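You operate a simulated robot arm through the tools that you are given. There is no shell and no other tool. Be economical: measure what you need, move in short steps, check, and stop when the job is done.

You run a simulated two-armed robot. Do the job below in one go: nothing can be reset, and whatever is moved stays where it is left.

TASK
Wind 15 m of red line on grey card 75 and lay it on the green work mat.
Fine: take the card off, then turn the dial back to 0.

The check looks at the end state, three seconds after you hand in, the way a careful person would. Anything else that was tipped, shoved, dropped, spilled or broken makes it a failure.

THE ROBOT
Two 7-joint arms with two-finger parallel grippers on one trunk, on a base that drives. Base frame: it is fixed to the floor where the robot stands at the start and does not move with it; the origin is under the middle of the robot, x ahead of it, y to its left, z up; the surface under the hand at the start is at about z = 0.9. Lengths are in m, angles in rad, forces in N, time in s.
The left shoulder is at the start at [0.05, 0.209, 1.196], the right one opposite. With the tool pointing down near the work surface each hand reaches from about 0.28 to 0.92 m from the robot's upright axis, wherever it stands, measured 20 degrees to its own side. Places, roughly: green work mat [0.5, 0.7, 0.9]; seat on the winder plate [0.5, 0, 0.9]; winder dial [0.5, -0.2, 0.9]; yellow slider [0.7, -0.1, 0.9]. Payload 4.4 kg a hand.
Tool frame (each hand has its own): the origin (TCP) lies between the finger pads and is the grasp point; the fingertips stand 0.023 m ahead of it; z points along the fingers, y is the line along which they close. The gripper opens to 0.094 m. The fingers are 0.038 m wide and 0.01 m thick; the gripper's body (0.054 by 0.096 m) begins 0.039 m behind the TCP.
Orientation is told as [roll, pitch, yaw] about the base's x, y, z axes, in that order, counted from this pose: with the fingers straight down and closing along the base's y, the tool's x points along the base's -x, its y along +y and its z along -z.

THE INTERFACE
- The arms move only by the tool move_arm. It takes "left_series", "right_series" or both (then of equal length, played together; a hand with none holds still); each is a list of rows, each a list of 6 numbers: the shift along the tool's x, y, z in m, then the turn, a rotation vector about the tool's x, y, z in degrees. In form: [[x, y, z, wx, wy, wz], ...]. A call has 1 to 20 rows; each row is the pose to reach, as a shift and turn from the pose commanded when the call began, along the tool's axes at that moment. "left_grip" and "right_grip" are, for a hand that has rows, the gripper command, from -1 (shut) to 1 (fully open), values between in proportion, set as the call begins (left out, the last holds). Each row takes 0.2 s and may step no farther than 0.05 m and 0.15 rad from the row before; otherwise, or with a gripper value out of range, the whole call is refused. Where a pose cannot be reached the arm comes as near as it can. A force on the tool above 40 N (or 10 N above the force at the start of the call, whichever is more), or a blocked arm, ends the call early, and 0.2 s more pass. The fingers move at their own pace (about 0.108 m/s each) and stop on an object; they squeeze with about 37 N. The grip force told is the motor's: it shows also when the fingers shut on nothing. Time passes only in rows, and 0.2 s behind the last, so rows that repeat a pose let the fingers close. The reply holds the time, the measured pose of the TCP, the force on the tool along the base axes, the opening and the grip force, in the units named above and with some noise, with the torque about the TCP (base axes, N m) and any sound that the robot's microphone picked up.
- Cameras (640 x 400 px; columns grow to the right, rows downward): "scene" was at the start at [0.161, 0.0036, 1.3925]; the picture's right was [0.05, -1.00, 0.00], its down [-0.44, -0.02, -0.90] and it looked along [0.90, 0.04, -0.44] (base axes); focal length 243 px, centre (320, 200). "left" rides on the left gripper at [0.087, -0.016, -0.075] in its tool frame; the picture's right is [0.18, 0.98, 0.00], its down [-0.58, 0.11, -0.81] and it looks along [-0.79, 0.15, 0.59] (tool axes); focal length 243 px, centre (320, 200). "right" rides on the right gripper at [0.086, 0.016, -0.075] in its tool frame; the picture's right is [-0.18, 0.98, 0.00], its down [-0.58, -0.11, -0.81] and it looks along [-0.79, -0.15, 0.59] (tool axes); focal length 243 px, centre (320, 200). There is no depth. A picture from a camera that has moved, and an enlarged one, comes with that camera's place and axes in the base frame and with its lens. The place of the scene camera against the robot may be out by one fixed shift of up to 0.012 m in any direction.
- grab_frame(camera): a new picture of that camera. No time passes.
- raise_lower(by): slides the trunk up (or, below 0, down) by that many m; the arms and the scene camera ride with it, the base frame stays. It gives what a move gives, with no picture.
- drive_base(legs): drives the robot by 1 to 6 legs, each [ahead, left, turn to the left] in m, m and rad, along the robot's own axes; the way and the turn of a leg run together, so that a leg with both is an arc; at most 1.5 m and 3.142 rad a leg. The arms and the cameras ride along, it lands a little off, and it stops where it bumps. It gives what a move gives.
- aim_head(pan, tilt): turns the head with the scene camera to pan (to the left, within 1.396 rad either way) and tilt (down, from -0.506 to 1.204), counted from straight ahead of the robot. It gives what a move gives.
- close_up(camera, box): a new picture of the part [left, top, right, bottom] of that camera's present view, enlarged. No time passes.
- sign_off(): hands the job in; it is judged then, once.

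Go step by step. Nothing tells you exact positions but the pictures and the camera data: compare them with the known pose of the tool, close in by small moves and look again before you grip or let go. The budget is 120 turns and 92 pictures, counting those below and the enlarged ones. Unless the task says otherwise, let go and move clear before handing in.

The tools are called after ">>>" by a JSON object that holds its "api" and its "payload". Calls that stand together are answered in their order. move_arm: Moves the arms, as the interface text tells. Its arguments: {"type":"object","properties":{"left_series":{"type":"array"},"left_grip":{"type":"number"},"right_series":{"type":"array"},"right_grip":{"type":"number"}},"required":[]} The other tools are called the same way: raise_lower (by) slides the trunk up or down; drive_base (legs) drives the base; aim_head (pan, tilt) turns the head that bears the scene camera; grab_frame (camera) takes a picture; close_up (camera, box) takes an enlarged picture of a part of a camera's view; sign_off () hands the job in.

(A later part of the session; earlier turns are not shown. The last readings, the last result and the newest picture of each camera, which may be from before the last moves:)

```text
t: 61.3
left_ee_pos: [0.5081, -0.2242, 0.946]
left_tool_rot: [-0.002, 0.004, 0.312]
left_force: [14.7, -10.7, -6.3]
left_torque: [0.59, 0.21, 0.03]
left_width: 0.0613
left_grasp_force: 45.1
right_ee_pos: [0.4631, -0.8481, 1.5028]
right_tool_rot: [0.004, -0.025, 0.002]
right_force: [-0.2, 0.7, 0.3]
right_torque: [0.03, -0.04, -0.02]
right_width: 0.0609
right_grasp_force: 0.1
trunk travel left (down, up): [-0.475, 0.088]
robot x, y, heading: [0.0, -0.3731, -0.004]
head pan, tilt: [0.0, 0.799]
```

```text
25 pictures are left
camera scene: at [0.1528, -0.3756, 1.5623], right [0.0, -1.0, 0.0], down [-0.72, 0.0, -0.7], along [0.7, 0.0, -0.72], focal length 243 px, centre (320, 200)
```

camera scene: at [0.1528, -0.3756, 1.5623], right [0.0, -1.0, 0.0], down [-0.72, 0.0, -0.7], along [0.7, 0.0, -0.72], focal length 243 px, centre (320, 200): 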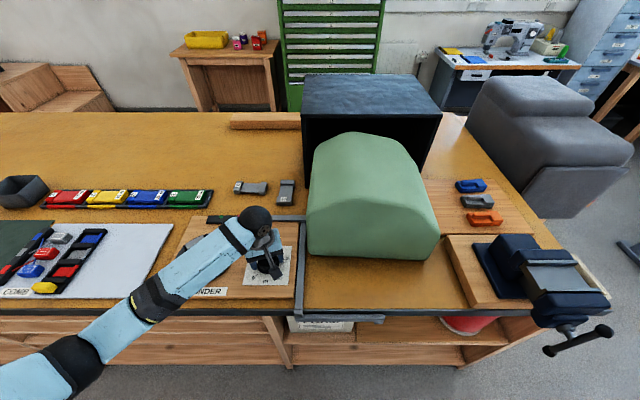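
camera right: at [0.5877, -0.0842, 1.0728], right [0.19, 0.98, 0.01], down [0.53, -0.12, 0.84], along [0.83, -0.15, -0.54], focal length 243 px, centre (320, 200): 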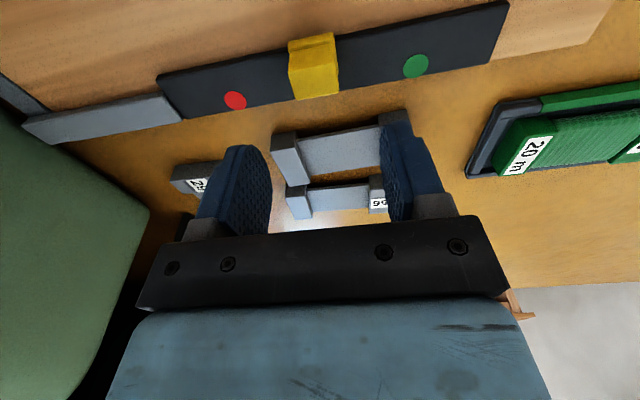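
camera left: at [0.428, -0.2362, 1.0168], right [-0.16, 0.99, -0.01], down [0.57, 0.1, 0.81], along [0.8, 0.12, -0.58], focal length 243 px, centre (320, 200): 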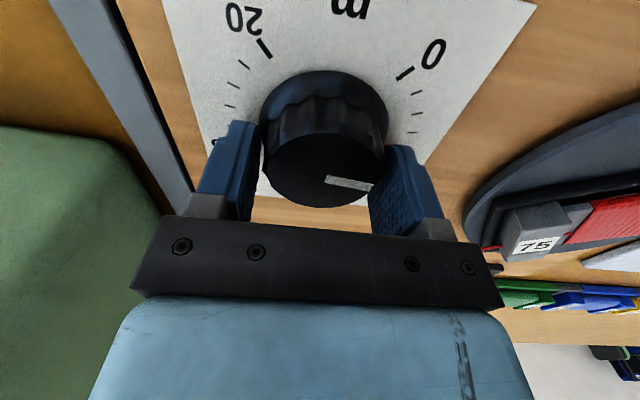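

Turning works; I'll add a small centring shift to reduce the side force and continue.

>>> {"api": "move_arm", "payload": {"left_series": [[-0.001, -0.002, 0, 0, 0, 8], [-0.001, -0.002, 0, 0, 0, 16], [-0.001, -0.002, 0, 0, 0, 24], [-0.001, -0.002, 0, 0, 0, 32], [-0.001, -0.002, 0, 0, 0, 40]]}}

>>> {"api": "move_arm", "payload": {"left_series": [[0, 0, 0, 0, 0, 8], [0, 0, 0, 0, 0, 16], [0, 0, 0, 0, 0, 24], [0, 0, 0, 0, 0, 32]]}}

>>> {"api": "grab_frame", "payload": {"camera": "left"}}

```text
t: 62.5
left_ee_pos: [0.5075, -0.2243, 0.946]
left_tool_rot: [-0.007, 0.001, -0.386]
left_force: [-0.9, -8.9, -6.1]
left_torque: [0.5, 1.02, -0.01]
left_width: 0.0612
left_grasp_force: 45.4
right_ee_pos: [0.4618, -0.8464, 1.5034]
right_tool_rot: [0.006, -0.025, 0.002]
right_force: [0.0, 0.3, 0.0]
right_torque: [0.04, -0.01, 0.0]
right_width: 0.0608
right_grasp_force: 0.1
trunk travel left (down, up): [-0.475, 0.088]
robot x, y, heading: [-0.0006, -0.372, 0.005]
head pan, tilt: [0.0, 0.799]
```

```text
t: 63.5
left_ee_pos: [0.5075, -0.2253, 0.9461]
left_tool_rot: [-0.007, -0.003, -0.943]
left_force: [-6.4, -13.8, -8.3]
left_torque: [0.24, 0.5, -0.01]
left_width: 0.0612
left_grasp_force: 44.5
right_ee_pos: [0.4596, -0.8471, 1.5039]
right_tool_rot: [0.005, -0.027, 0.002]
right_force: [0.4, 0.4, 0.0]
right_torque: [0.02, 0.01, 0.06]
right_width: 0.061
right_grasp_force: 0.0
trunk travel left (down, up): [-0.475, 0.088]
robot x, y, heading: [-0.002, -0.3731, -0.001]
head pan, tilt: [0.0, 0.799]
```

```text
24 pictures are left
camera left: at [0.4441, -0.1628, 1.0208], right [0.69, 0.72, -0.01], down [0.43, -0.4, 0.81], along [0.58, -0.56, -0.59], focal length 243 px, centre (320, 200)
```

left: 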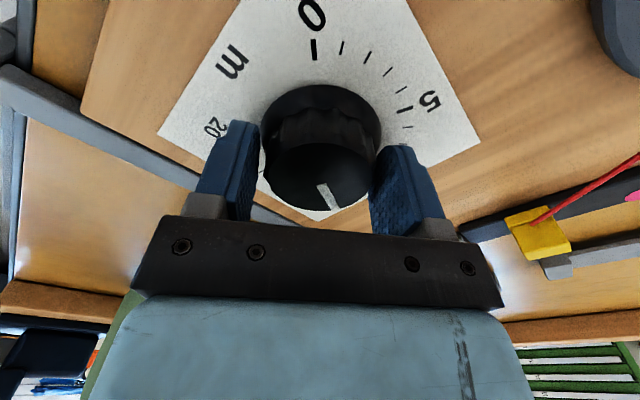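

About 165° done in total. Releasing, turning the open hand back, and reading the dial.

>>> {"api": "move_arm", "payload": {"left_series": [[0, 0, 0, 0, 0, 0], [0, 0, 0, 0, 0, 0], [0, 0, -0.03, 0, 0, 0], [0, 0, -0.07, 0, 0, -8], [0, 0, -0.07, 0, 0, -16], [0, 0, -0.07, 0, 0, -24], [0, 0, -0.07, 0, 0, -32], [0, 0, -0.07, 0, 0, -40], [0, 0, -0.07, 0, 0, -48], [0, 0, -0.07, 0, 0, -56], [0, 0, -0.07, 0, 0, -64], [0, 0, -0.07, 0, 0, -72], [0, 0, -0.07, 0, 0, -72]], "left_grip": 1}}

>>> {"api": "close_up", "payload": {"camera": "left", "box": [200, 0, 440, 160]}}

```text
t: 66.3
left_ee_pos: [0.5071, -0.2231, 1.0163]
left_tool_rot: [-0.005, 0.004, 0.319]
left_force: [0.4, -0.3, -1.1]
left_torque: [-0.01, -0.01, -0.01]
left_width: 0.094
left_grasp_force: 0.0
right_ee_pos: [0.4608, -0.8461, 1.5033]
right_tool_rot: [0.005, -0.027, 0.0]
right_force: [0.6, -0.5, 0.1]
right_torque: [-0.01, -0.01, 0.02]
right_width: 0.0611
right_grasp_force: 0.1
trunk travel left (down, up): [-0.475, 0.088]
robot x, y, heading: [-0.0029, -0.3735, 0.003]
head pan, tilt: [0.0, 0.799]
```

```text
2.50 times, centred on (320, 80) of left
camera zoom: at [0.431, -0.264, 1.0916], right [-0.48, 0.88, 0.0], down [0.52, 0.29, 0.8], along [0.7, 0.38, -0.6], focal length 606 px, centre (320, 500)
```

zoom: 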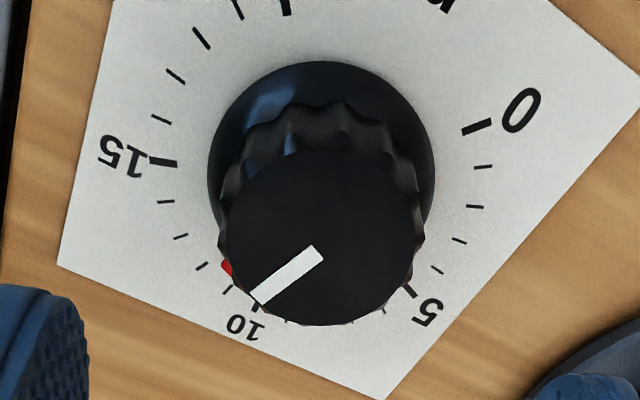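

The pointer reads about 11.7 m; 46° remain. I'll lower, grip, and turn 43° before re-reading.

>>> {"api": "move_arm", "payload": {"left_series": [[0, 0, 0.03, 0, 0, 0], [0, 0, 0.06, 0, 0, 0], [0, 0, 0.071, 0, 0, 0], [0, 0, 0.071, 0, 0, 0]]}}

>>> {"api": "move_arm", "payload": {"left_series": [[0, 0, 0, 0, 0, 0], [0, 0, 0, 0, 0, 0], [0, 0, 0, 0, 0, 0]], "left_grip": -1}}

>>> {"api": "move_arm", "payload": {"left_series": [[0, 0, 0, 0, 0, 8], [0, 0, 0, 0, 0, 16], [0, 0, 0, 0, 0, 24], [0, 0, 0, 0, 0, 32], [0, 0, 0, 0, 0, 38], [0, 0, 0, 0, 0, 43], [0, 0, 0, 0, 0, 43]]}}

>>> {"api": "close_up", "payload": {"camera": "left", "box": [200, 0, 440, 160]}}

```text
t: 67.3
left_ee_pos: [0.509, -0.2262, 0.9453]
left_tool_rot: [-0.005, 0.005, 0.315]
left_force: [-0.3, -0.5, -0.1]
left_torque: [0.03, 0.0, -0.02]
left_width: 0.0941
left_grasp_force: 0.0
right_ee_pos: [0.4608, -0.8449, 1.5042]
right_tool_rot: [0.002, -0.025, 0.003]
right_force: [0.1, 0.5, 0.1]
right_torque: [0.01, 0.04, -0.01]
right_width: 0.061
right_grasp_force: 0.1
trunk travel left (down, up): [-0.475, 0.088]
robot x, y, heading: [0.0, -0.3717, 0.009]
head pan, tilt: [0.0, 0.799]
```

```text
t: 68.1
left_ee_pos: [0.5092, -0.2236, 0.9453]
left_tool_rot: [-0.003, 0.006, 0.315]
left_force: [-3.3, 9.4, -0.2]
left_torque: [1.14, 0.09, 0.0]
left_width: 0.0614
left_grasp_force: 45.1
right_ee_pos: [0.4603, -0.8438, 1.5043]
right_tool_rot: [0.004, -0.025, 0.003]
right_force: [1.0, -0.9, -0.4]
right_torque: [0.04, 0.0, 0.02]
right_width: 0.061
right_grasp_force: 0.0
trunk travel left (down, up): [-0.475, 0.088]
robot x, y, heading: [-0.0052, -0.3687, 0.005]
head pan, tilt: [0.0, 0.799]
```

```text
t: 69.7
left_ee_pos: [0.5085, -0.2257, 0.946]
left_tool_rot: [-0.008, -0.001, -0.439]
left_force: [-0.8, -3.8, -1.2]
left_torque: [-0.34, 0.37, -0.01]
left_width: 0.0615
left_grasp_force: 44.2
right_ee_pos: [0.4601, -0.8461, 1.5032]
right_tool_rot: [0.004, -0.028, 0.002]
right_force: [-0.6, -0.6, -0.4]
right_torque: [-0.02, -0.02, 0.0]
right_width: 0.0608
right_grasp_force: 0.0
trunk travel left (down, up): [-0.475, 0.088]
robot x, y, heading: [0.0003, -0.3729, -0.0]
head pan, tilt: [0.0, 0.799]
```

```text
2.50 times, centred on (320, 80) of left
camera zoom: at [0.4233, -0.2009, 1.0206], right [0.25, 0.97, -0.01], down [0.57, -0.14, 0.81], along [0.78, -0.21, -0.59], focal length 606 px, centre (320, 500)
```

zoom: 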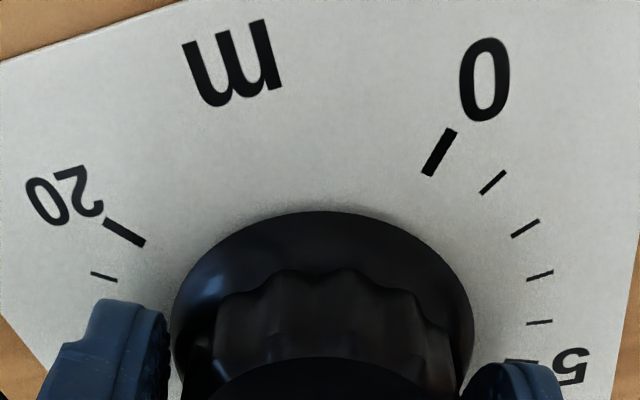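

The tag is hidden by the finger, so I'll release and lift to read it.

>>> {"api": "move_arm", "payload": {"left_series": [[0, 0, 0, 0, 0, 0], [0, 0, 0, 0, 0, 0], [0, 0, -0.03, 0, 0, 0], [0, 0, -0.07, 0, 0, 0], [0, 0, -0.07, 0, 0, 0]], "left_grip": 1}}

>>> {"api": "close_up", "payload": {"camera": "left", "box": [200, 0, 440, 160]}}

```text
t: 70.9
left_ee_pos: [0.508, -0.2228, 1.0152]
left_tool_rot: [-0.007, 0.0, -0.435]
left_force: [0.3, 0.0, 0.3]
left_torque: [-0.03, 0.02, 0.02]
left_width: 0.0938
left_grasp_force: 0.2
right_ee_pos: [0.4605, -0.8449, 1.5038]
right_tool_rot: [0.003, -0.025, 0.002]
right_force: [0.0, 0.2, 0.2]
right_torque: [-0.04, 0.0, 0.01]
right_width: 0.0611
right_grasp_force: 0.0
trunk travel left (down, up): [-0.475, 0.088]
robot x, y, heading: [-0.0014, -0.3699, 0.001]
head pan, tilt: [0.0, 0.799]
```

```text
2.50 times, centred on (320, 80) of left
camera zoom: at [0.4234, -0.199, 1.0898], right [0.25, 0.97, -0.01], down [0.58, -0.14, 0.81], along [0.78, -0.2, -0.59], focal length 606 px, centre (320, 500)
```

zoom: 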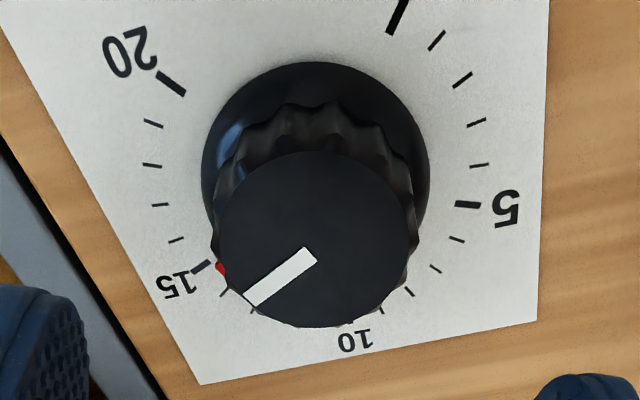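

The pointer is about 4° short of 15. Grip again, turn 4°, release and re-read.

>>> {"api": "move_arm", "payload": {"left_series": [[0, 0, 0.03, 0, 0, 0], [0, 0, 0.06, 0, 0, 0], [0, 0, 0.07, 0, 0, 0], [0, 0, 0.07, 0, 0, 0]]}}

>>> {"api": "move_arm", "payload": {"left_series": [[0, 0, 0, 0, 0, 0], [0, 0, 0, 0, 0, 0], [0, 0, 0, 0, 0, 0], [0, 0, 0, 0, 0, 2], [0, 0, 0, 0, 0, 4], [0, 0, 0, 0, 0, 4]], "left_grip": -1}}

>>> {"api": "move_arm", "payload": {"left_series": [[0, 0, 0, 0, 0, 0], [0, 0, 0, 0, 0, 0], [0, 0, -0.03, 0, 0, 0], [0, 0, -0.07, 0, 0, 0], [0, 0, -0.1, 0, 0, 0]], "left_grip": 1}}

>>> {"api": "close_up", "payload": {"camera": "left", "box": [220, 20, 340, 120]}}

```text
t: 71.9
left_ee_pos: [0.5083, -0.2233, 0.9459]
left_tool_rot: [-0.007, 0.001, -0.434]
left_force: [-0.1, 0.6, -0.1]
left_torque: [0.01, -0.02, 0.0]
left_width: 0.0937
left_grasp_force: 0.1
right_ee_pos: [0.4596, -0.8446, 1.5042]
right_tool_rot: [0.005, -0.027, 0.002]
right_force: [-0.1, 0.4, 0.2]
right_torque: [-0.05, -0.03, -0.03]
right_width: 0.0611
right_grasp_force: 0.0
trunk travel left (down, up): [-0.475, 0.088]
robot x, y, heading: [0.0023, -0.3732, 0.002]
head pan, tilt: [0.0, 0.799]
```

```text
t: 73.3
left_ee_pos: [0.5084, -0.2246, 0.9451]
left_tool_rot: [-0.007, 0.001, -0.505]
left_force: [-7.6, -12.0, -5.5]
left_torque: [-0.81, 0.36, 0.03]
left_width: 0.0618
left_grasp_force: 45.0
right_ee_pos: [0.4597, -0.8464, 1.5044]
right_tool_rot: [0.005, -0.027, 0.001]
right_force: [-0.5, 0.6, 0.3]
right_torque: [-0.01, 0.03, 0.0]
right_width: 0.061
right_grasp_force: 0.1
trunk travel left (down, up): [-0.475, 0.088]
robot x, y, heading: [-0.0001, -0.3754, 0.001]
head pan, tilt: [0.0, 0.799]
```

```text
t: 74.5
left_ee_pos: [0.5083, -0.2227, 1.0455]
left_tool_rot: [-0.008, 0.0, -0.506]
left_force: [0.6, -0.4, -0.3]
left_torque: [-0.04, -0.01, 0.03]
left_width: 0.0942
left_grasp_force: 0.1
right_ee_pos: [0.4607, -0.8461, 1.5036]
right_tool_rot: [0.003, -0.025, 0.002]
right_force: [0.3, 0.1, -0.5]
right_torque: [-0.05, -0.05, 0.0]
right_width: 0.0611
right_grasp_force: 0.1
trunk travel left (down, up): [-0.475, 0.088]
robot x, y, heading: [0.0042, -0.3731, 0.002]
head pan, tilt: [0.0, 0.799]
```

```text
4.00 times, centred on (280, 70) of left
camera zoom: at [0.4244, -0.1925, 1.1205], right [0.31, 0.95, -0.01], down [0.56, -0.18, 0.81], along [0.76, -0.26, -0.59], focal length 970 px, centre (480, 720)
```

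zoom: 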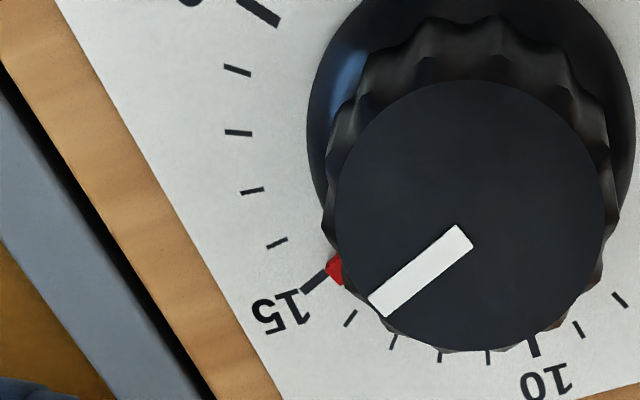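

The red pointer now sits exactly on the 15 mark. Moving the hand aside to view the card.

>>> {"api": "move_arm", "payload": {"left_series": [[0, 0, -0.04, 0, 0, -7], [0, 0, -0.08, 0, 0, -14], [0, 0, -0.12, 0, 0, -21], [0, 0, -0.16, 0, 0, -29], [0, 0, -0.16, 0, 0, -29]]}}

>>> {"api": "close_up", "payload": {"camera": "scene", "box": [140, 190, 320, 310]}}

>>> {"api": "grab_frame", "payload": {"camera": "left"}}

```text
t: 75.7
left_ee_pos: [0.51, -0.2225, 1.2073]
left_tool_rot: [-0.007, 0.004, 0.003]
left_force: [0.7, -0.9, -0.1]
left_torque: [-0.02, -0.01, -0.01]
left_width: 0.0941
left_grasp_force: 0.0
right_ee_pos: [0.4601, -0.8455, 1.5045]
right_tool_rot: [0.004, -0.025, 0.002]
right_force: [0.1, 0.4, -0.1]
right_torque: [-0.02, 0.01, 0.0]
right_width: 0.0612
right_grasp_force: 0.1
trunk travel left (down, up): [-0.475, 0.088]
robot x, y, heading: [-0.0012, -0.3758, 0.001]
head pan, tilt: [0.0, 0.799]
```

```text
3.33 times, centred on (230, 250) of scene
camera zoom: at [0.1502, -0.3738, 1.5627], right [0.0, -1.0, 0.0], down [-0.72, 0.0, -0.7], along [0.7, 0.0, -0.72], focal length 810 px, centre (620, 33)
```

zoom: 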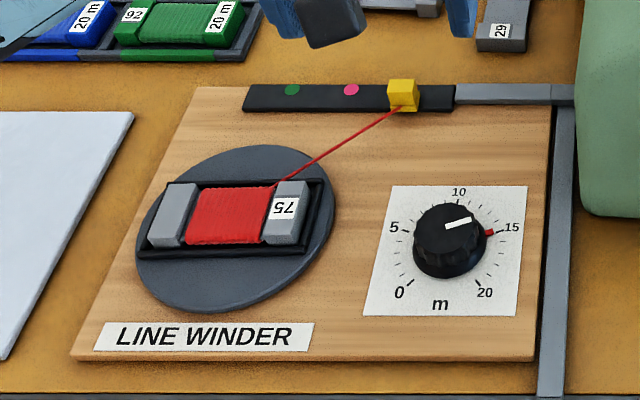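

```text
18 pictures are left
camera left: at [0.424, -0.2365, 1.2826], right [-0.19, 0.98, -0.01], down [0.58, 0.12, 0.8], along [0.79, 0.15, -0.6], focal length 243 px, centre (320, 200)
```

left: 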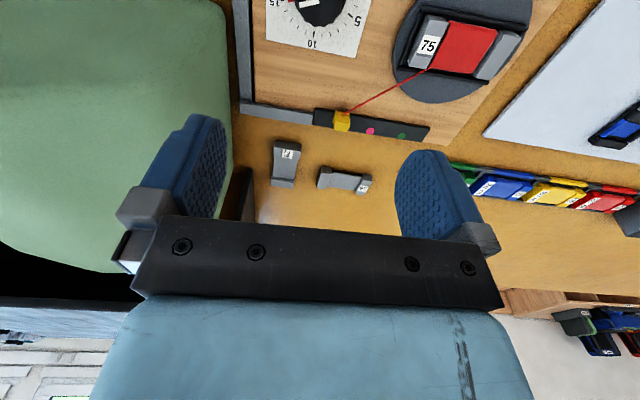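

15 m is wound. Now I'll turn the left hand back to yaw -90° and go beside the seat to measure the card for pick-up.

>>> {"api": "move_arm", "payload": {"left_series": [[-0.002, 0.028, 0, 0, 0, 8.2], [-0.004, 0.056, 0, 0, 0, 16.4], [-0.006, 0.084, 0, 0, 0, 24.6], [-0.008, 0.112, 0, 0, 0, 32.8], [-0.01, 0.14, 0, 0, 0, 41], [-0.012, 0.168, 0, 0, 0, 49.2], [-0.014, 0.196, 0, 0, 0, 57.4], [-0.016, 0.224, 0, 0, 0, 65.6], [-0.018, 0.252, 0, 0, 0, 73.8], [-0.02, 0.28, 0.02, 0, 0, 82], [-0.02, 0.3, 0.04, 0, 0, 90], [-0.02, 0.3125, 0.075, 0, 0, 90], [-0.02, 0.3125, 0.095, 0, 0, 90], [-0.02, 0.3125, 0.095, 0, 0, 90]], "left_grip": 0.55}}

>>> {"api": "close_up", "payload": {"camera": "left", "box": [200, 0, 440, 150]}}

```text
t: 78.7
left_ee_pos: [0.5281, 0.0897, 1.1103]
left_tool_rot: [-0.001, -0.005, -1.571]
left_force: [0.4, -0.4, 0.6]
left_torque: [-0.01, 0.06, 0.0]
left_width: 0.073
left_grasp_force: 0.1
right_ee_pos: [0.4599, -0.8451, 1.5055]
right_tool_rot: [0.002, -0.025, 0.002]
right_force: [0.2, -0.1, -0.2]
right_torque: [0.0, 0.01, -0.01]
right_width: 0.0613
right_grasp_force: 0.0
trunk travel left (down, up): [-0.475, 0.088]
robot x, y, heading: [-0.0009, -0.3756, 0.002]
head pan, tilt: [0.0, 0.799]
```

```text
2.67 times, centred on (320, 75) of left
camera zoom: at [0.512, 0.1775, 1.1839], right [0.98, 0.18, 0.0], down [0.11, -0.58, 0.81], along [0.15, -0.8, -0.59], focal length 647 px, centre (320, 533)
```

zoom: 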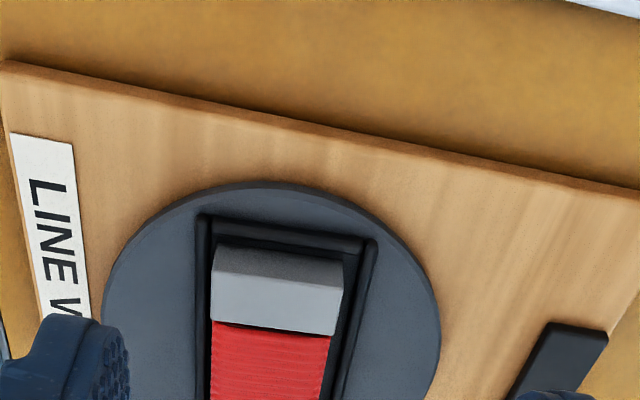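

The card's near end is at y≈0.033 with a ~2.5° turn; card centre ≈ (0.5255, -0.025). Moving above it.

>>> {"api": "move_arm", "payload": {"left_series": [[-0.04, -0.001, 0, 0, 0, -1], [-0.08, -0.002, 0, 0, 0, -2.5], [-0.1147, -0.0025, 0.02, 0, 0, -2.5], [-0.1147, -0.0025, 0.06, 0, 0, -2.5], [-0.1147, -0.0025, 0.1, 0, 0, -2.5], [-0.1147, -0.0025, 0.12, 0, 0, -2.5], [-0.1147, -0.0025, 0.12, 0, 0, -2.5]]}}

>>> {"api": "close_up", "payload": {"camera": "left", "box": [160, 20, 480, 220]}}

>>> {"api": "close_up", "payload": {"camera": "scene", "box": [140, 180, 300, 300]}}

```text
t: 80.3
left_ee_pos: [0.5259, -0.0257, 0.9885]
left_tool_rot: [-0.002, -0.007, -1.526]
left_force: [0.1, -0.1, -0.3]
left_torque: [-0.01, 0.0, 0.01]
left_width: 0.0728
left_grasp_force: 0.0
right_ee_pos: [0.461, -0.8452, 1.5036]
right_tool_rot: [0.004, -0.025, 0.002]
right_force: [0.4, -0.1, 0.8]
right_torque: [0.01, 0.0, -0.03]
right_width: 0.061
right_grasp_force: 0.0
trunk travel left (down, up): [-0.475, 0.088]
robot x, y, heading: [-0.0004, -0.3783, 0.006]
head pan, tilt: [0.0, 0.799]
```

```text
2.00 times, centred on (320, 120) of left
camera zoom: at [0.505, 0.0623, 1.0628], right [0.97, 0.23, 0.0], down [0.14, -0.57, 0.81], along [0.18, -0.79, -0.59], focal length 485 px, centre (320, 360)
```

zoom: 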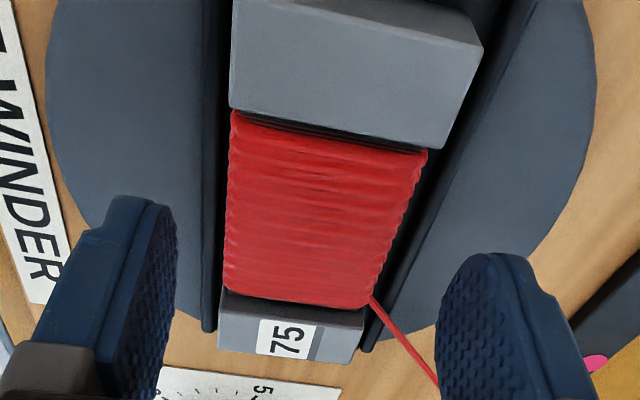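

```text
3.33 times, centred on (220, 240) of scene
camera zoom: at [0.1499, -0.3739, 1.5627], right [0.0, -1.0, 0.0], down [-0.72, 0.0, -0.7], along [0.7, 0.0, -0.72], focal length 810 px, centre (653, 67)
```

zoom: 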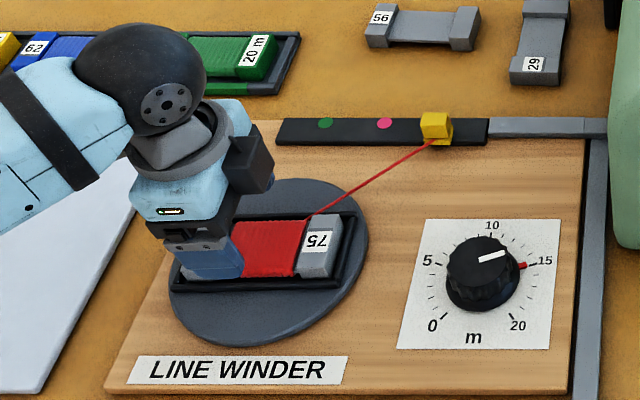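

The hand is centred over the wound web, within a few millimetres. Small correction, then down to z≈0.963 and grip.

>>> {"api": "move_arm", "payload": {"left_series": [[-0.003, -0.002, 0.01, 0, 0, 0], [-0.003, -0.002, 0.02, 0, 0, 0], [-0.003, -0.002, 0.0255, 0, 0, 0], [-0.003, -0.002, 0.0255, 0, 0, 0]]}}

>>> {"api": "move_arm", "payload": {"left_series": [[0, 0, 0, 0, 0, 0], [0, 0, 0, 0, 0, 0], [0, 0, 0, 0, 0, 0]], "left_grip": -1}}

>>> {"api": "close_up", "payload": {"camera": "left", "box": [160, 20, 480, 220]}}

```text
t: 81.3
left_ee_pos: [0.524, -0.0292, 0.9642]
left_tool_rot: [-0.002, -0.006, -1.525]
left_force: [0.4, -0.2, -0.3]
left_torque: [-0.04, 0.02, -0.02]
left_width: 0.0729
left_grasp_force: 0.2
right_ee_pos: [0.4605, -0.8453, 1.5039]
right_tool_rot: [0.004, -0.025, 0.002]
right_force: [0.3, 0.2, -0.3]
right_torque: [0.0, 0.0, 0.02]
right_width: 0.0609
right_grasp_force: 0.1
trunk travel left (down, up): [-0.475, 0.088]
robot x, y, heading: [0.0019, -0.3772, -0.003]
head pan, tilt: [0.0, 0.799]
```

```text
t: 82.1
left_ee_pos: [0.5241, -0.0296, 0.9639]
left_tool_rot: [-0.004, -0.007, -1.524]
left_force: [0.3, 0.1, 0.2]
left_torque: [-0.03, -0.03, 0.0]
left_width: 0.053
left_grasp_force: 36.6
right_ee_pos: [0.4605, -0.845, 1.5042]
right_tool_rot: [0.002, -0.027, 0.001]
right_force: [-0.3, -0.2, 0.8]
right_torque: [-0.02, 0.04, 0.02]
right_width: 0.0609
right_grasp_force: 0.1
trunk travel left (down, up): [-0.475, 0.088]
robot x, y, heading: [0.0002, -0.3719, 0.007]
head pan, tilt: [0.0, 0.799]
```

```text
2.00 times, centred on (320, 120) of left
camera zoom: at [0.5041, 0.0586, 1.0388], right [0.97, 0.23, 0.0], down [0.14, -0.57, 0.81], along [0.18, -0.79, -0.59], focal length 485 px, centre (320, 360)
```

zoom: 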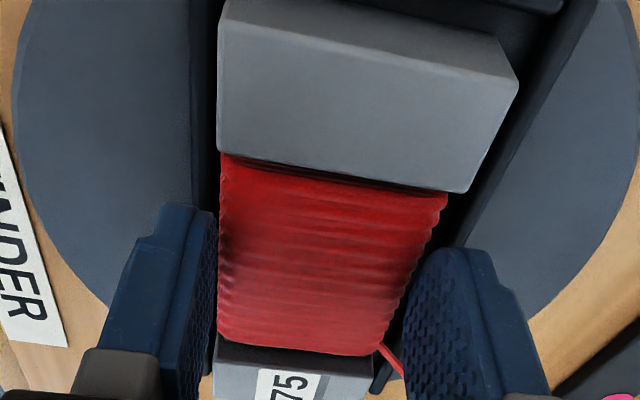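

Gripped at 0.053 m width. Lifting the card straight up.

>>> {"api": "move_arm", "payload": {"left_series": [[0, 0, -0.01, 0, 0, 0], [0, 0, -0.03, 0, 0, 0], [0, 0, -0.06, 0, 0, 0], [0, 0, -0.1, 0, 0, 0], [0, 0, -0.14, 0, 0, 0], [0, 0, -0.17, 0, 0, 0]]}}

>>> {"api": "grab_frame", "payload": {"camera": "scene"}}

```text
t: 83.5
left_ee_pos: [0.525, -0.0282, 1.1342]
left_tool_rot: [-0.001, -0.005, -1.526]
left_force: [-0.4, -0.5, -0.8]
left_torque: [0.03, -0.01, -0.02]
left_width: 0.053
left_grasp_force: 36.5
right_ee_pos: [0.4605, -0.8455, 1.503]
right_tool_rot: [0.005, -0.025, 0.002]
right_force: [0.5, 0.9, 0.3]
right_torque: [0.0, 0.01, 0.01]
right_width: 0.061
right_grasp_force: 0.0
trunk travel left (down, up): [-0.475, 0.088]
robot x, y, heading: [0.001, -0.3734, -0.004]
head pan, tilt: [0.0, 0.799]
```

```text
13 pictures are left
camera scene: at [0.15, -0.3743, 1.5626], right [0.0, -1.0, 0.0], down [-0.72, 0.0, -0.7], along [0.7, 0.0, -0.72], focal length 243 px, centre (320, 200)
```

scene: 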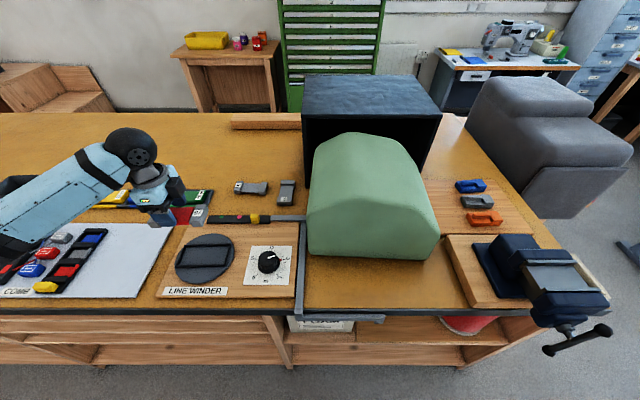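

The card is off and the line is cut. I'll drive left 0.62 m so the mat is within easy reach of the left hand.

>>> {"api": "drive_base", "payload": {"legs": [[0, 0.62, 0]]}}

>>> {"api": "aim_head", "payload": {"pan": 0.5, "tilt": 0.8}}

>>> {"api": "grab_frame", "payload": {"camera": "scene"}}

```text
t: 89.4
left_ee_pos: [0.5273, 0.5871, 1.1335]
left_tool_rot: [-0.003, -0.006, -1.528]
left_force: [-0.5, -0.7, -0.1]
left_torque: [0.01, -0.03, -0.01]
left_width: 0.053
left_grasp_force: 36.9
right_ee_pos: [0.4584, -0.2297, 1.5036]
right_tool_rot: [0.003, -0.027, -0.001]
right_force: [-0.2, 0.4, -0.1]
right_torque: [0.02, 0.0, 0.0]
right_width: 0.0613
right_grasp_force: 0.0
trunk travel left (down, up): [-0.475, 0.088]
robot x, y, heading: [0.0035, 0.2423, -0.001]
head pan, tilt: [0.0, 0.799]
```

```text
t: 90.3
left_ee_pos: [0.526, 0.5878, 1.1345]
left_tool_rot: [-0.004, -0.006, -1.527]
left_force: [-1.0, -0.5, -0.6]
left_torque: [0.02, -0.02, 0.0]
left_width: 0.0533
left_grasp_force: 37.7
right_ee_pos: [0.4578, -0.2295, 1.5047]
right_tool_rot: [0.003, -0.025, -0.003]
right_force: [0.0, -0.1, 0.4]
right_torque: [-0.01, 0.0, 0.0]
right_width: 0.0609
right_grasp_force: 0.1
trunk travel left (down, up): [-0.475, 0.088]
robot x, y, heading: [-0.005, 0.2461, -0.001]
head pan, tilt: [0.499, 0.799]
```

```text
12 pictures are left
camera scene: at [0.14, 0.2816, 1.5627], right [0.48, -0.88, 0.0], down [-0.63, -0.34, -0.7], along [0.61, 0.33, -0.72], focal length 243 px, centre (320, 200)
```

scene: 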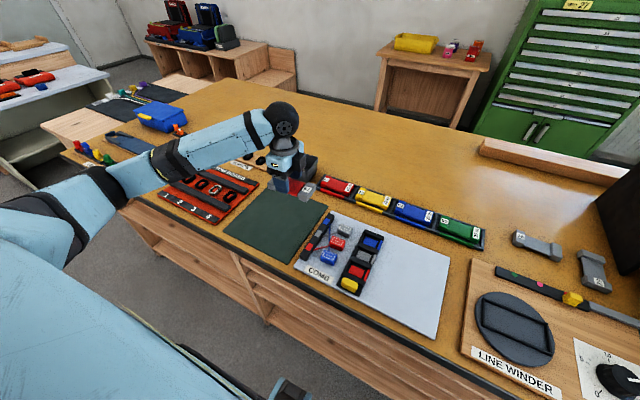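

The mat spans about x 0.42–0.66, y 0.54–0.80. I'll bring the card over its middle (0.53, 0.68) and lower most of the way.

>>> {"api": "move_arm", "payload": {"left_series": [[0.04, 0.003, 0, 0, 0, 0], [0.08, 0.006, 0, 0, 0, 0], [0.092, 0.008, 0.04, 0, 0, 0], [0.092, 0.008, 0.08, 0, 0, 0], [0.092, 0.008, 0.12, 0, 0, 0], [0.092, 0.008, 0.15, 0, 0, 0], [0.092, 0.008, 0.17, 0, 0, 0], [0.092, 0.008, 0.17, 0, 0, 0]]}}

>>> {"api": "close_up", "payload": {"camera": "scene", "box": [200, 100, 360, 280]}}

```text
t: 92.1
left_ee_pos: [0.5286, 0.6786, 0.9653]
left_tool_rot: [-0.004, -0.007, -1.53]
left_force: [-0.2, 0.5, -0.4]
left_torque: [-0.04, 0.0, 0.01]
left_width: 0.0531
left_grasp_force: 36.9
right_ee_pos: [0.4576, -0.2299, 1.5039]
right_tool_rot: [0.003, -0.026, -0.001]
right_force: [-0.3, -0.3, 0.2]
right_torque: [-0.04, -0.02, -0.04]
right_width: 0.0611
right_grasp_force: 0.1
trunk travel left (down, up): [-0.475, 0.088]
robot x, y, heading: [-0.0008, 0.2457, -0.002]
head pan, tilt: [0.499, 0.799]
```

```text
2.22 times, centred on (280, 190) of scene
camera zoom: at [0.1399, 0.2817, 1.5627], right [0.48, -0.88, 0.0], down [-0.63, -0.34, -0.7], along [0.61, 0.33, -0.72], focal length 540 px, centre (409, 222)
```

zoom: 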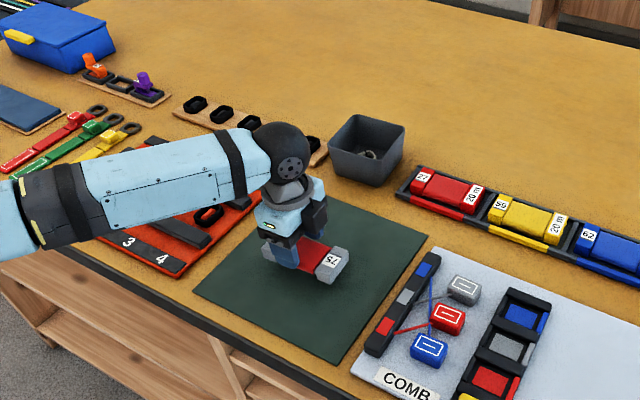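

The card is over the middle of the mat. Lowering slowly to contact, then releasing.

>>> {"api": "move_arm", "payload": {"left_series": [[0, 0, 0.01, 0, 0, 0], [0, 0, 0.018, 0, 0, 0], [0, 0, 0.023, 0, 0, 0], [0, 0, 0.025, 0, 0, 0], [0, 0, 0.025, 0, 0, 0]]}}

```text
t: 93.3
left_ee_pos: [0.53, 0.6785, 0.9406]
left_tool_rot: [0.002, -0.005, -1.528]
left_force: [1.2, 6.0, 18.1]
left_torque: [-0.25, 0.28, -0.06]
left_width: 0.0531
left_grasp_force: 37.0
right_ee_pos: [0.4572, -0.229, 1.5047]
right_tool_rot: [0.003, -0.027, -0.003]
right_force: [0.4, -0.1, 0.1]
right_torque: [0.0, -0.01, 0.01]
right_width: 0.0612
right_grasp_force: 0.1
trunk travel left (down, up): [-0.475, 0.088]
robot x, y, heading: [0.0003, 0.2445, -0.003]
head pan, tilt: [0.499, 0.799]
```

Contact felt (18 N). Releasing and lifting away.

>>> {"api": "move_arm", "payload": {"left_series": [[0, 0, 0, 0, 0, 0], [0, 0, 0, 0, 0, 0], [0, 0, -0.002, 0, 0, 0]], "left_grip": 0.6}}

>>> {"api": "move_arm", "payload": {"left_series": [[0, 0, -0.03, 0, 0, 0], [0, 0, -0.07, 0, 0, 0], [0, 0, -0.11, 0, 0, 0], [0, 0, -0.15, 0, 0, 0], [0, 0, -0.2, 0, 0, 0], [0, 0, -0.25, 0, 0, 0], [0, 0, -0.29, 0, 0, 0]]}}

>>> {"api": "close_up", "payload": {"camera": "scene", "box": [200, 100, 360, 280]}}

```text
t: 94.1
left_ee_pos: [0.5298, 0.6781, 0.9396]
left_tool_rot: [-0.003, -0.006, -1.53]
left_force: [-0.4, -0.7, 0.0]
left_torque: [-0.03, -0.01, 0.02]
left_width: 0.0752
left_grasp_force: 0.1
right_ee_pos: [0.4584, -0.2295, 1.5031]
right_tool_rot: [0.005, -0.025, -0.002]
right_force: [0.7, 0.1, -1.0]
right_torque: [0.03, 0.0, 0.0]
right_width: 0.0611
right_grasp_force: 0.1
trunk travel left (down, up): [-0.475, 0.088]
robot x, y, heading: [0.0025, 0.2448, 0.004]
head pan, tilt: [0.499, 0.799]
```

```text
t: 95.7
left_ee_pos: [0.531, 0.6805, 1.2299]
left_tool_rot: [-0.003, -0.005, -1.529]
left_force: [-0.1, 0.7, -0.2]
left_torque: [-0.03, 0.01, -0.01]
left_width: 0.0752
left_grasp_force: 0.0
right_ee_pos: [0.459, -0.2295, 1.5035]
right_tool_rot: [0.003, -0.027, -0.002]
right_force: [-0.6, 0.4, -0.9]
right_torque: [0.02, 0.02, 0.0]
right_width: 0.0611
right_grasp_force: 0.2
trunk travel left (down, up): [-0.475, 0.088]
robot x, y, heading: [-0.0012, 0.2475, -0.004]
head pan, tilt: [0.499, 0.799]
```

```text
2.22 times, centred on (280, 190) of scene
camera zoom: at [0.1399, 0.281, 1.5626], right [0.48, -0.88, 0.0], down [-0.63, -0.34, -0.7], along [0.61, 0.33, -0.72], focal length 540 px, centre (409, 222)
```

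zoom: 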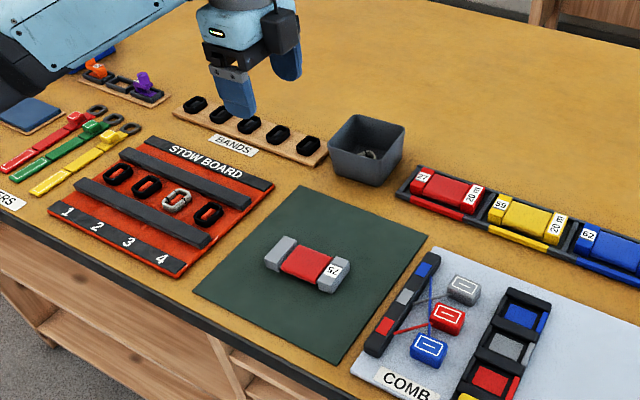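

The wound card lies flat on the mat. Now I'll drive back right to turn the dial to 0.

>>> {"api": "drive_base", "payload": {"legs": [[0, -0.62, 0]]}}

```text
t: 101.7
left_ee_pos: [0.5306, 0.0607, 1.2295]
left_tool_rot: [-0.004, -0.008, -1.527]
left_force: [0.0, 0.2, -0.3]
left_torque: [0.03, 0.0, -0.01]
left_width: 0.0754
left_grasp_force: 0.0
right_ee_pos: [0.4582, -0.8506, 1.5037]
right_tool_rot: [0.004, -0.027, -0.001]
right_force: [0.2, -0.1, -0.5]
right_torque: [0.03, 0.02, 0.0]
right_width: 0.0609
right_grasp_force: 0.0
trunk travel left (down, up): [-0.475, 0.088]
robot x, y, heading: [0.0003, -0.3731, 0.005]
head pan, tilt: [0.499, 0.799]
```

>>> {"api": "move_arm", "payload": {"left_series": [[-0.04, -0.005, 0, 0, 0, -5], [-0.08, -0.01, 0, 0, 0, -10], [-0.12, -0.015, 0, 0, 0, -15], [-0.16, -0.02, 0, 0, 0, -20], [-0.2, -0.025, 0, 0, 0, -25], [-0.24, -0.03, 0, 0, 0, -30], [-0.283, -0.035, 0.02, 0, 0, -32.5], [-0.283, -0.035, 0.06, 0, 0, -32.5], [-0.283, -0.035, 0.1, 0, 0, -32.5], [-0.283, -0.035, 0.14, 0, 0, -32.5], [-0.283, -0.035, 0.18, 0, 0, -32.5], [-0.283, -0.035, 0.21, 0, 0, -32.5], [-0.283, -0.035, 0.21, 0, 0, -32.5]], "left_grip": 1}}

>>> {"api": "grab_frame", "payload": {"camera": "left"}}

```text
t: 104.5
left_ee_pos: [0.5068, -0.2242, 1.021]
left_tool_rot: [-0.008, -0.005, -0.96]
left_force: [-0.7, 0.3, 0.4]
left_torque: [0.02, -0.01, 0.03]
left_width: 0.0939
left_grasp_force: 0.0
right_ee_pos: [0.4585, -0.8504, 1.5032]
right_tool_rot: [0.003, -0.028, 0.0]
right_force: [-0.2, 0.0, 0.5]
right_torque: [-0.01, -0.01, -0.05]
right_width: 0.0612
right_grasp_force: 0.1
trunk travel left (down, up): [-0.475, 0.088]
robot x, y, heading: [0.001, -0.3782, 0.002]
head pan, tilt: [0.499, 0.799]
```

```text
9 pictures are left
camera left: at [0.4452, -0.1592, 1.0965], right [0.7, 0.71, -0.01], down [0.42, -0.41, 0.81], along [0.57, -0.57, -0.59], focal length 243 px, centre (320, 200)
```

left: 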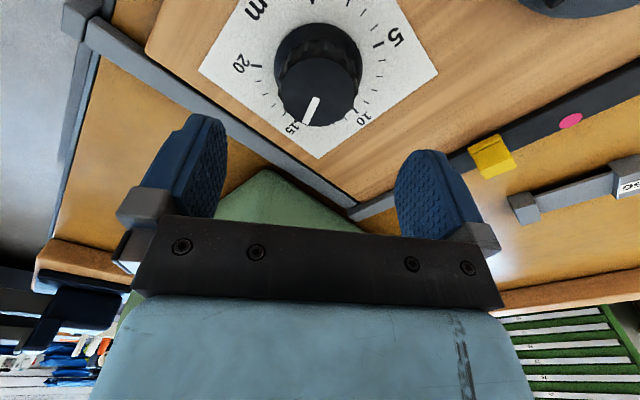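

Centred over the dial still showing 15. Lower, grip, and turn counter-clockwise 104°.

>>> {"api": "move_arm", "payload": {"left_series": [[0, 0, 0.03, 0, 0, 0], [0, 0, 0.06, 0, 0, 0], [0, 0, 0.076, 0, 0, 0], [0, 0, 0.076, 0, 0, 0]]}}

>>> {"api": "move_arm", "payload": {"left_series": [[0, 0, 0, 0, 0, 0], [0, 0, 0, 0, 0, 0], [0, 0, 0, 0, 0, 0]], "left_grip": -1}}

>>> {"api": "move_arm", "payload": {"left_series": [[0, 0, 0, 0, 0, -8], [0, 0, 0, 0, 0, -16], [0, 0, 0, 0, 0, -24], [0, 0, 0, 0, 0, -32], [0, 0, 0, 0, 0, -40], [0, 0, 0, 0, 0, -48], [0, 0, 0, 0, 0, -56], [0, 0, 0, 0, 0, -64], [0, 0, 0, 0, 0, -72], [0, 0, 0, 0, 0, -80], [0, 0, 0, 0, 0, -88], [0, 0, 0, 0, 0, -96], [0, 0, 0, 0, 0, -104]]}}

```text
t: 105.5
left_ee_pos: [0.5065, -0.2239, 0.9468]
left_tool_rot: [-0.007, -0.004, -0.961]
left_force: [-0.2, -0.2, -0.4]
left_torque: [0.02, 0.0, 0.0]
left_width: 0.094
left_grasp_force: 0.0
right_ee_pos: [0.4581, -0.8494, 1.5033]
right_tool_rot: [0.005, -0.026, -0.001]
right_force: [-0.3, 0.3, -0.8]
right_torque: [0.01, 0.02, 0.01]
right_width: 0.061
right_grasp_force: 0.0
trunk travel left (down, up): [-0.475, 0.088]
robot x, y, heading: [-0.0035, -0.3778, 0.003]
head pan, tilt: [0.499, 0.799]
```

```text
t: 106.3
left_ee_pos: [0.5074, -0.224, 0.9481]
left_tool_rot: [-0.006, -0.006, -0.962]
left_force: [0.2, -0.5, 2.0]
left_torque: [0.08, -0.6, -0.01]
left_width: 0.0517
left_grasp_force: 45.0
right_ee_pos: [0.4584, -0.8498, 1.5035]
right_tool_rot: [0.004, -0.027, 0.0]
right_force: [-0.3, -1.1, 0.3]
right_torque: [-0.02, -0.01, 0.02]
right_width: 0.0611
right_grasp_force: 0.0
trunk travel left (down, up): [-0.475, 0.088]
robot x, y, heading: [-0.0041, -0.3753, -0.001]
head pan, tilt: [0.499, 0.799]
```

```text
t: 109.1
left_ee_pos: [0.5066, -0.2231, 0.9473]
left_tool_rot: [-0.004, 0.003, 0.857]
left_force: [18.6, 6.4, 30.0]
left_torque: [1.69, 0.24, 0.03]
left_width: 0.0517
left_grasp_force: 44.9
right_ee_pos: [0.459, -0.8503, 1.5032]
right_tool_rot: [0.002, -0.026, 0.0]
right_force: [-0.3, -0.5, 0.2]
right_torque: [0.01, 0.01, -0.03]
right_width: 0.0611
right_grasp_force: 0.1
trunk travel left (down, up): [-0.475, 0.088]
robot x, y, heading: [-0.0008, -0.3768, -0.002]
head pan, tilt: [0.499, 0.799]
```

The grip was slightly narrower this time, so I'll release, lift and read the dial.

>>> {"api": "move_arm", "payload": {"left_series": [[0, 0, 0, 0, 0, 0], [0, 0, 0, 0, 0, 0], [0, 0, -0.03, 0, 0, 0], [0, 0, -0.07, 0, 0, 8], [0, 0, -0.07, 0, 0, 16], [0, 0, -0.07, 0, 0, 24], [0, 0, -0.07, 0, 0, 32], [0, 0, -0.07, 0, 0, 40], [0, 0, -0.07, 0, 0, 48], [0, 0, -0.07, 0, 0, 56], [0, 0, -0.07, 0, 0, 64], [0, 0, -0.07, 0, 0, 72], [0, 0, -0.07, 0, 0, 80], [0, 0, -0.07, 0, 0, 88], [0, 0, -0.07, 0, 0, 96], [0, 0, -0.07, 0, 0, 104], [0, 0, -0.07, 0, 0, 104]], "left_grip": 1}}

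>>> {"api": "close_up", "payload": {"camera": "left", "box": [200, 0, 440, 160]}}

```text
t: 112.7
left_ee_pos: [0.5062, -0.2245, 1.0163]
left_tool_rot: [-0.005, -0.003, -0.961]
left_force: [0.0, -0.4, -0.9]
left_torque: [-0.02, -0.01, 0.01]
left_width: 0.094
left_grasp_force: 0.0
right_ee_pos: [0.459, -0.8505, 1.5039]
right_tool_rot: [0.002, -0.026, 0.001]
right_force: [0.1, -0.6, 0.0]
right_torque: [0.0, -0.01, 0.01]
right_width: 0.061
right_grasp_force: 0.1
trunk travel left (down, up): [-0.475, 0.088]
robot x, y, heading: [0.0003, -0.3767, 0.002]
head pan, tilt: [0.499, 0.799]
```

```text
2.50 times, centred on (320, 80) of left
camera zoom: at [0.4442, -0.1608, 1.0903], right [0.7, 0.71, -0.01], down [0.42, -0.41, 0.81], along [0.57, -0.57, -0.59], focal length 606 px, centre (320, 500)
```

zoom: 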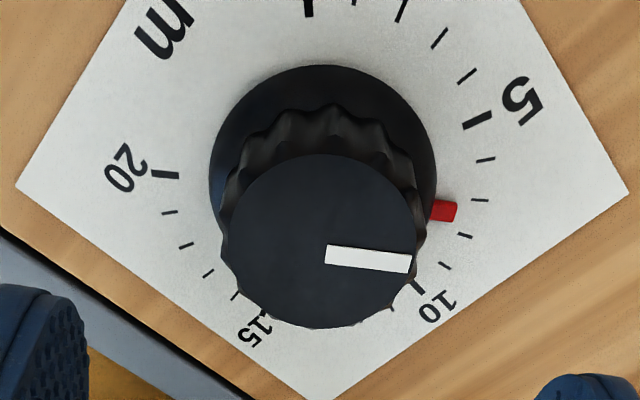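

The dial reads about 7.5; another ~103° to go. Lower, grip and turn 101°, then read.

>>> {"api": "move_arm", "payload": {"left_series": [[0, 0, 0.03, 0, 0, 0], [0, 0, 0.06, 0, 0, 0], [0, 0, 0.072, 0, 0, 0], [0, 0, 0.072, 0, 0, 0]]}}

>>> {"api": "move_arm", "payload": {"left_series": [[0, 0, 0, 0, 0, 0], [0, 0, 0, 0, 0, 0], [0, 0, 0, 0, 0, 0]], "left_grip": -1}}

>>> {"api": "move_arm", "payload": {"left_series": [[0, 0, 0, 0, 0, -8], [0, 0, 0, 0, 0, -16], [0, 0, 0, 0, 0, -24], [0, 0, 0, 0, 0, -32], [0, 0, 0, 0, 0, -40], [0, 0, 0, 0, 0, -48], [0, 0, 0, 0, 0, -56], [0, 0, 0, 0, 0, -64], [0, 0, 0, 0, 0, -72], [0, 0, 0, 0, 0, -80], [0, 0, 0, 0, 0, -88], [0, 0, 0, 0, 0, -96], [0, 0, 0, 0, 0, -101], [0, 0, 0, 0, 0, -101]]}}

>>> {"api": "move_arm", "payload": {"left_series": [[0, 0, 0, 0, 0, 0], [0, 0, 0, 0, 0, 0], [0, 0, -0.03, 0, 0, 0], [0, 0, -0.07, 0, 0, 0], [0, 0, -0.08, 0, 0, 0]], "left_grip": 1}}

>>> {"api": "close_up", "payload": {"camera": "left", "box": [220, 0, 460, 160]}}

```text
t: 113.7
left_ee_pos: [0.5074, -0.2261, 0.944]
left_tool_rot: [-0.004, -0.003, -0.962]
left_force: [0.1, -1.4, 0.1]
left_torque: [0.01, 0.0, -0.01]
left_width: 0.0939
left_grasp_force: 0.2
right_ee_pos: [0.4593, -0.8494, 1.504]
right_tool_rot: [0.004, -0.025, 0.001]
right_force: [0.3, -0.6, 0.1]
right_torque: [-0.01, -0.01, -0.03]
right_width: 0.0609
right_grasp_force: 0.0
trunk travel left (down, up): [-0.475, 0.088]
robot x, y, heading: [-0.0042, -0.3776, -0.003]
head pan, tilt: [0.499, 0.799]
```

```text
t: 114.5
left_ee_pos: [0.5073, -0.2257, 0.9448]
left_tool_rot: [-0.005, -0.002, -0.959]
left_force: [5.0, 2.0, -0.2]
left_torque: [0.46, -0.66, 0.0]
left_width: 0.0617
left_grasp_force: 45.1
right_ee_pos: [0.4601, -0.849, 1.5038]
right_tool_rot: [0.004, -0.026, 0.0]
right_force: [0.0, 1.1, -0.2]
right_torque: [0.0, 0.02, -0.03]
right_width: 0.0612
right_grasp_force: 0.0
trunk travel left (down, up): [-0.475, 0.088]
robot x, y, heading: [-0.0015, -0.378, 0.002]
head pan, tilt: [0.499, 0.799]
```

```text
t: 117.5
left_ee_pos: [0.5079, -0.2247, 0.9428]
left_tool_rot: [-0.004, 0.005, 0.803]
left_force: [23.2, 12.0, 22.0]
left_torque: [0.01, -0.52, 0.01]
left_width: 0.0616
left_grasp_force: 45.3
right_ee_pos: [0.4597, -0.849, 1.5046]
right_tool_rot: [0.005, -0.025, 0.0]
right_force: [-0.1, -0.8, -0.3]
right_torque: [0.0, -0.02, 0.02]
right_width: 0.061
right_grasp_force: 0.0
trunk travel left (down, up): [-0.475, 0.088]
robot x, y, heading: [-0.0003, -0.3799, -0.001]
head pan, tilt: [0.499, 0.799]
```

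```text
t: 118.7
left_ee_pos: [0.5055, -0.2252, 1.023]
left_tool_rot: [-0.002, 0.006, 0.805]
left_force: [0.3, 0.2, 0.0]
left_torque: [-0.03, -0.06, 0.0]
left_width: 0.0937
left_grasp_force: 0.1
right_ee_pos: [0.4576, -0.8508, 1.5037]
right_tool_rot: [0.004, -0.028, -0.001]
right_force: [-0.6, -0.4, 0.7]
right_torque: [0.01, 0.0, -0.04]
right_width: 0.0612
right_grasp_force: 0.1
trunk travel left (down, up): [-0.475, 0.088]
robot x, y, heading: [0.0008, -0.3777, 0.002]
head pan, tilt: [0.499, 0.799]
```

```text
2.50 times, centred on (340, 80) of left
camera zoom: at [0.4576, -0.2973, 1.0983], right [-0.83, 0.55, 0.0], down [0.33, 0.5, 0.8], along [0.44, 0.67, -0.6], focal length 606 px, centre (270, 500)
```

zoom: 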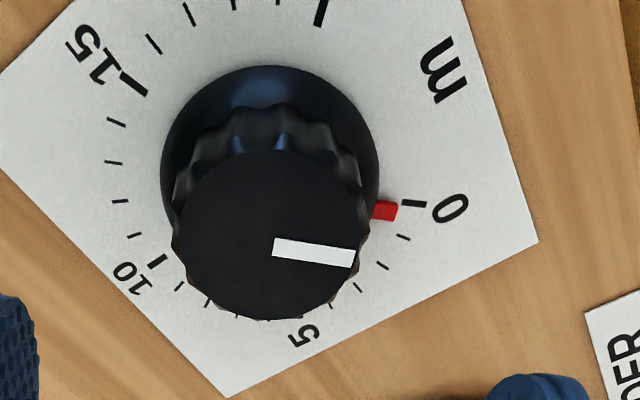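

The pointer is about 3° short of 0. One more small turn, then check.

>>> {"api": "move_arm", "payload": {"left_series": [[0, 0, 0.03, 0, 0, 0], [0, 0, 0.06, 0, 0, 0], [0, 0, 0.079, 0, 0, 0], [0, 0, 0.079, 0, 0, 0]]}}

>>> {"api": "move_arm", "payload": {"left_series": [[0, 0, 0, 0, 0, 0], [0, 0, 0, 0, 0, 0], [0, 0, 0, 0, 0, 0], [0, 0, 0, 0, 0, -2], [0, 0, 0, 0, 0, -3.3], [0, 0, 0, 0, 0, -3.3]], "left_grip": -1}}

>>> {"api": "move_arm", "payload": {"left_series": [[0, 0, 0, 0, 0, 0], [0, 0, 0, 0, 0, 0], [0, 0, -0.03, 0, 0, 0], [0, 0, -0.07, 0, 0, 0], [0, 0, -0.08, 0, 0, 0]], "left_grip": 1}}

>>> {"api": "close_up", "payload": {"camera": "left", "box": [310, 40, 430, 120]}}

```text
t: 119.7
left_ee_pos: [0.5082, -0.2249, 0.9436]
left_tool_rot: [-0.004, 0.007, 0.803]
left_force: [-0.9, -0.5, 0.5]
left_torque: [0.0, -0.04, 0.0]
left_width: 0.0941
left_grasp_force: 0.2
right_ee_pos: [0.4588, -0.8497, 1.5036]
right_tool_rot: [0.002, -0.027, -0.001]
right_force: [0.7, 0.0, -0.2]
right_torque: [-0.01, 0.03, 0.0]
right_width: 0.0609
right_grasp_force: 0.1
trunk travel left (down, up): [-0.475, 0.088]
robot x, y, heading: [-0.0003, -0.3795, 0.001]
head pan, tilt: [0.499, 0.799]
```

```text
t: 121.1
left_ee_pos: [0.5072, -0.2233, 0.9436]
left_tool_rot: [-0.002, 0.007, 0.86]
left_force: [-4.5, 6.1, -9.8]
left_torque: [0.78, -0.75, -0.02]
left_width: 0.0615
left_grasp_force: 45.6
right_ee_pos: [0.459, -0.8491, 1.5042]
right_tool_rot: [0.003, -0.027, 0.0]
right_force: [-0.3, -0.7, -0.2]
right_torque: [0.02, 0.02, 0.02]
right_width: 0.061
right_grasp_force: 0.0
trunk travel left (down, up): [-0.475, 0.088]
robot x, y, heading: [-0.0009, -0.3773, 0.001]
head pan, tilt: [0.499, 0.799]
```

```text
t: 122.3
left_ee_pos: [0.5058, -0.2234, 1.0231]
left_tool_rot: [-0.002, 0.006, 0.86]
left_force: [0.5, 0.1, -0.6]
left_torque: [-0.03, 0.0, -0.01]
left_width: 0.0941
left_grasp_force: 0.0
right_ee_pos: [0.4591, -0.8486, 1.5038]
right_tool_rot: [0.004, -0.025, 0.001]
right_force: [-0.2, -0.5, 0.1]
right_torque: [0.04, -0.04, 0.0]
right_width: 0.061
right_grasp_force: 0.0
trunk travel left (down, up): [-0.475, 0.088]
robot x, y, heading: [-0.0026, -0.3773, 0.003]
head pan, tilt: [0.499, 0.799]
```

```text
5.00 times, centred on (370, 80) of left
camera zoom: at [0.4622, -0.2984, 1.0995], right [-0.86, 0.5, 0.0], down [0.3, 0.52, 0.8], along [0.4, 0.69, -0.6], focal length 1213 px, centre (70, 800)
```

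zoom: 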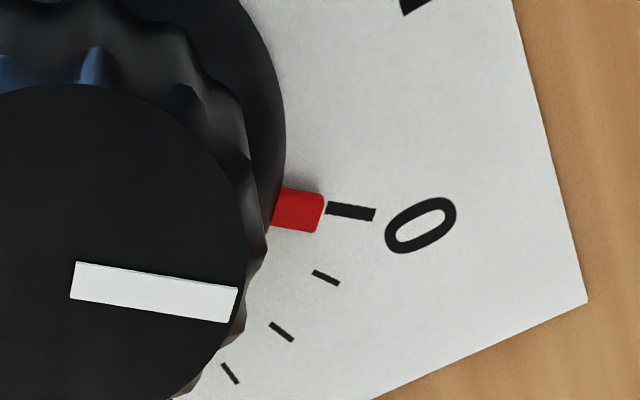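

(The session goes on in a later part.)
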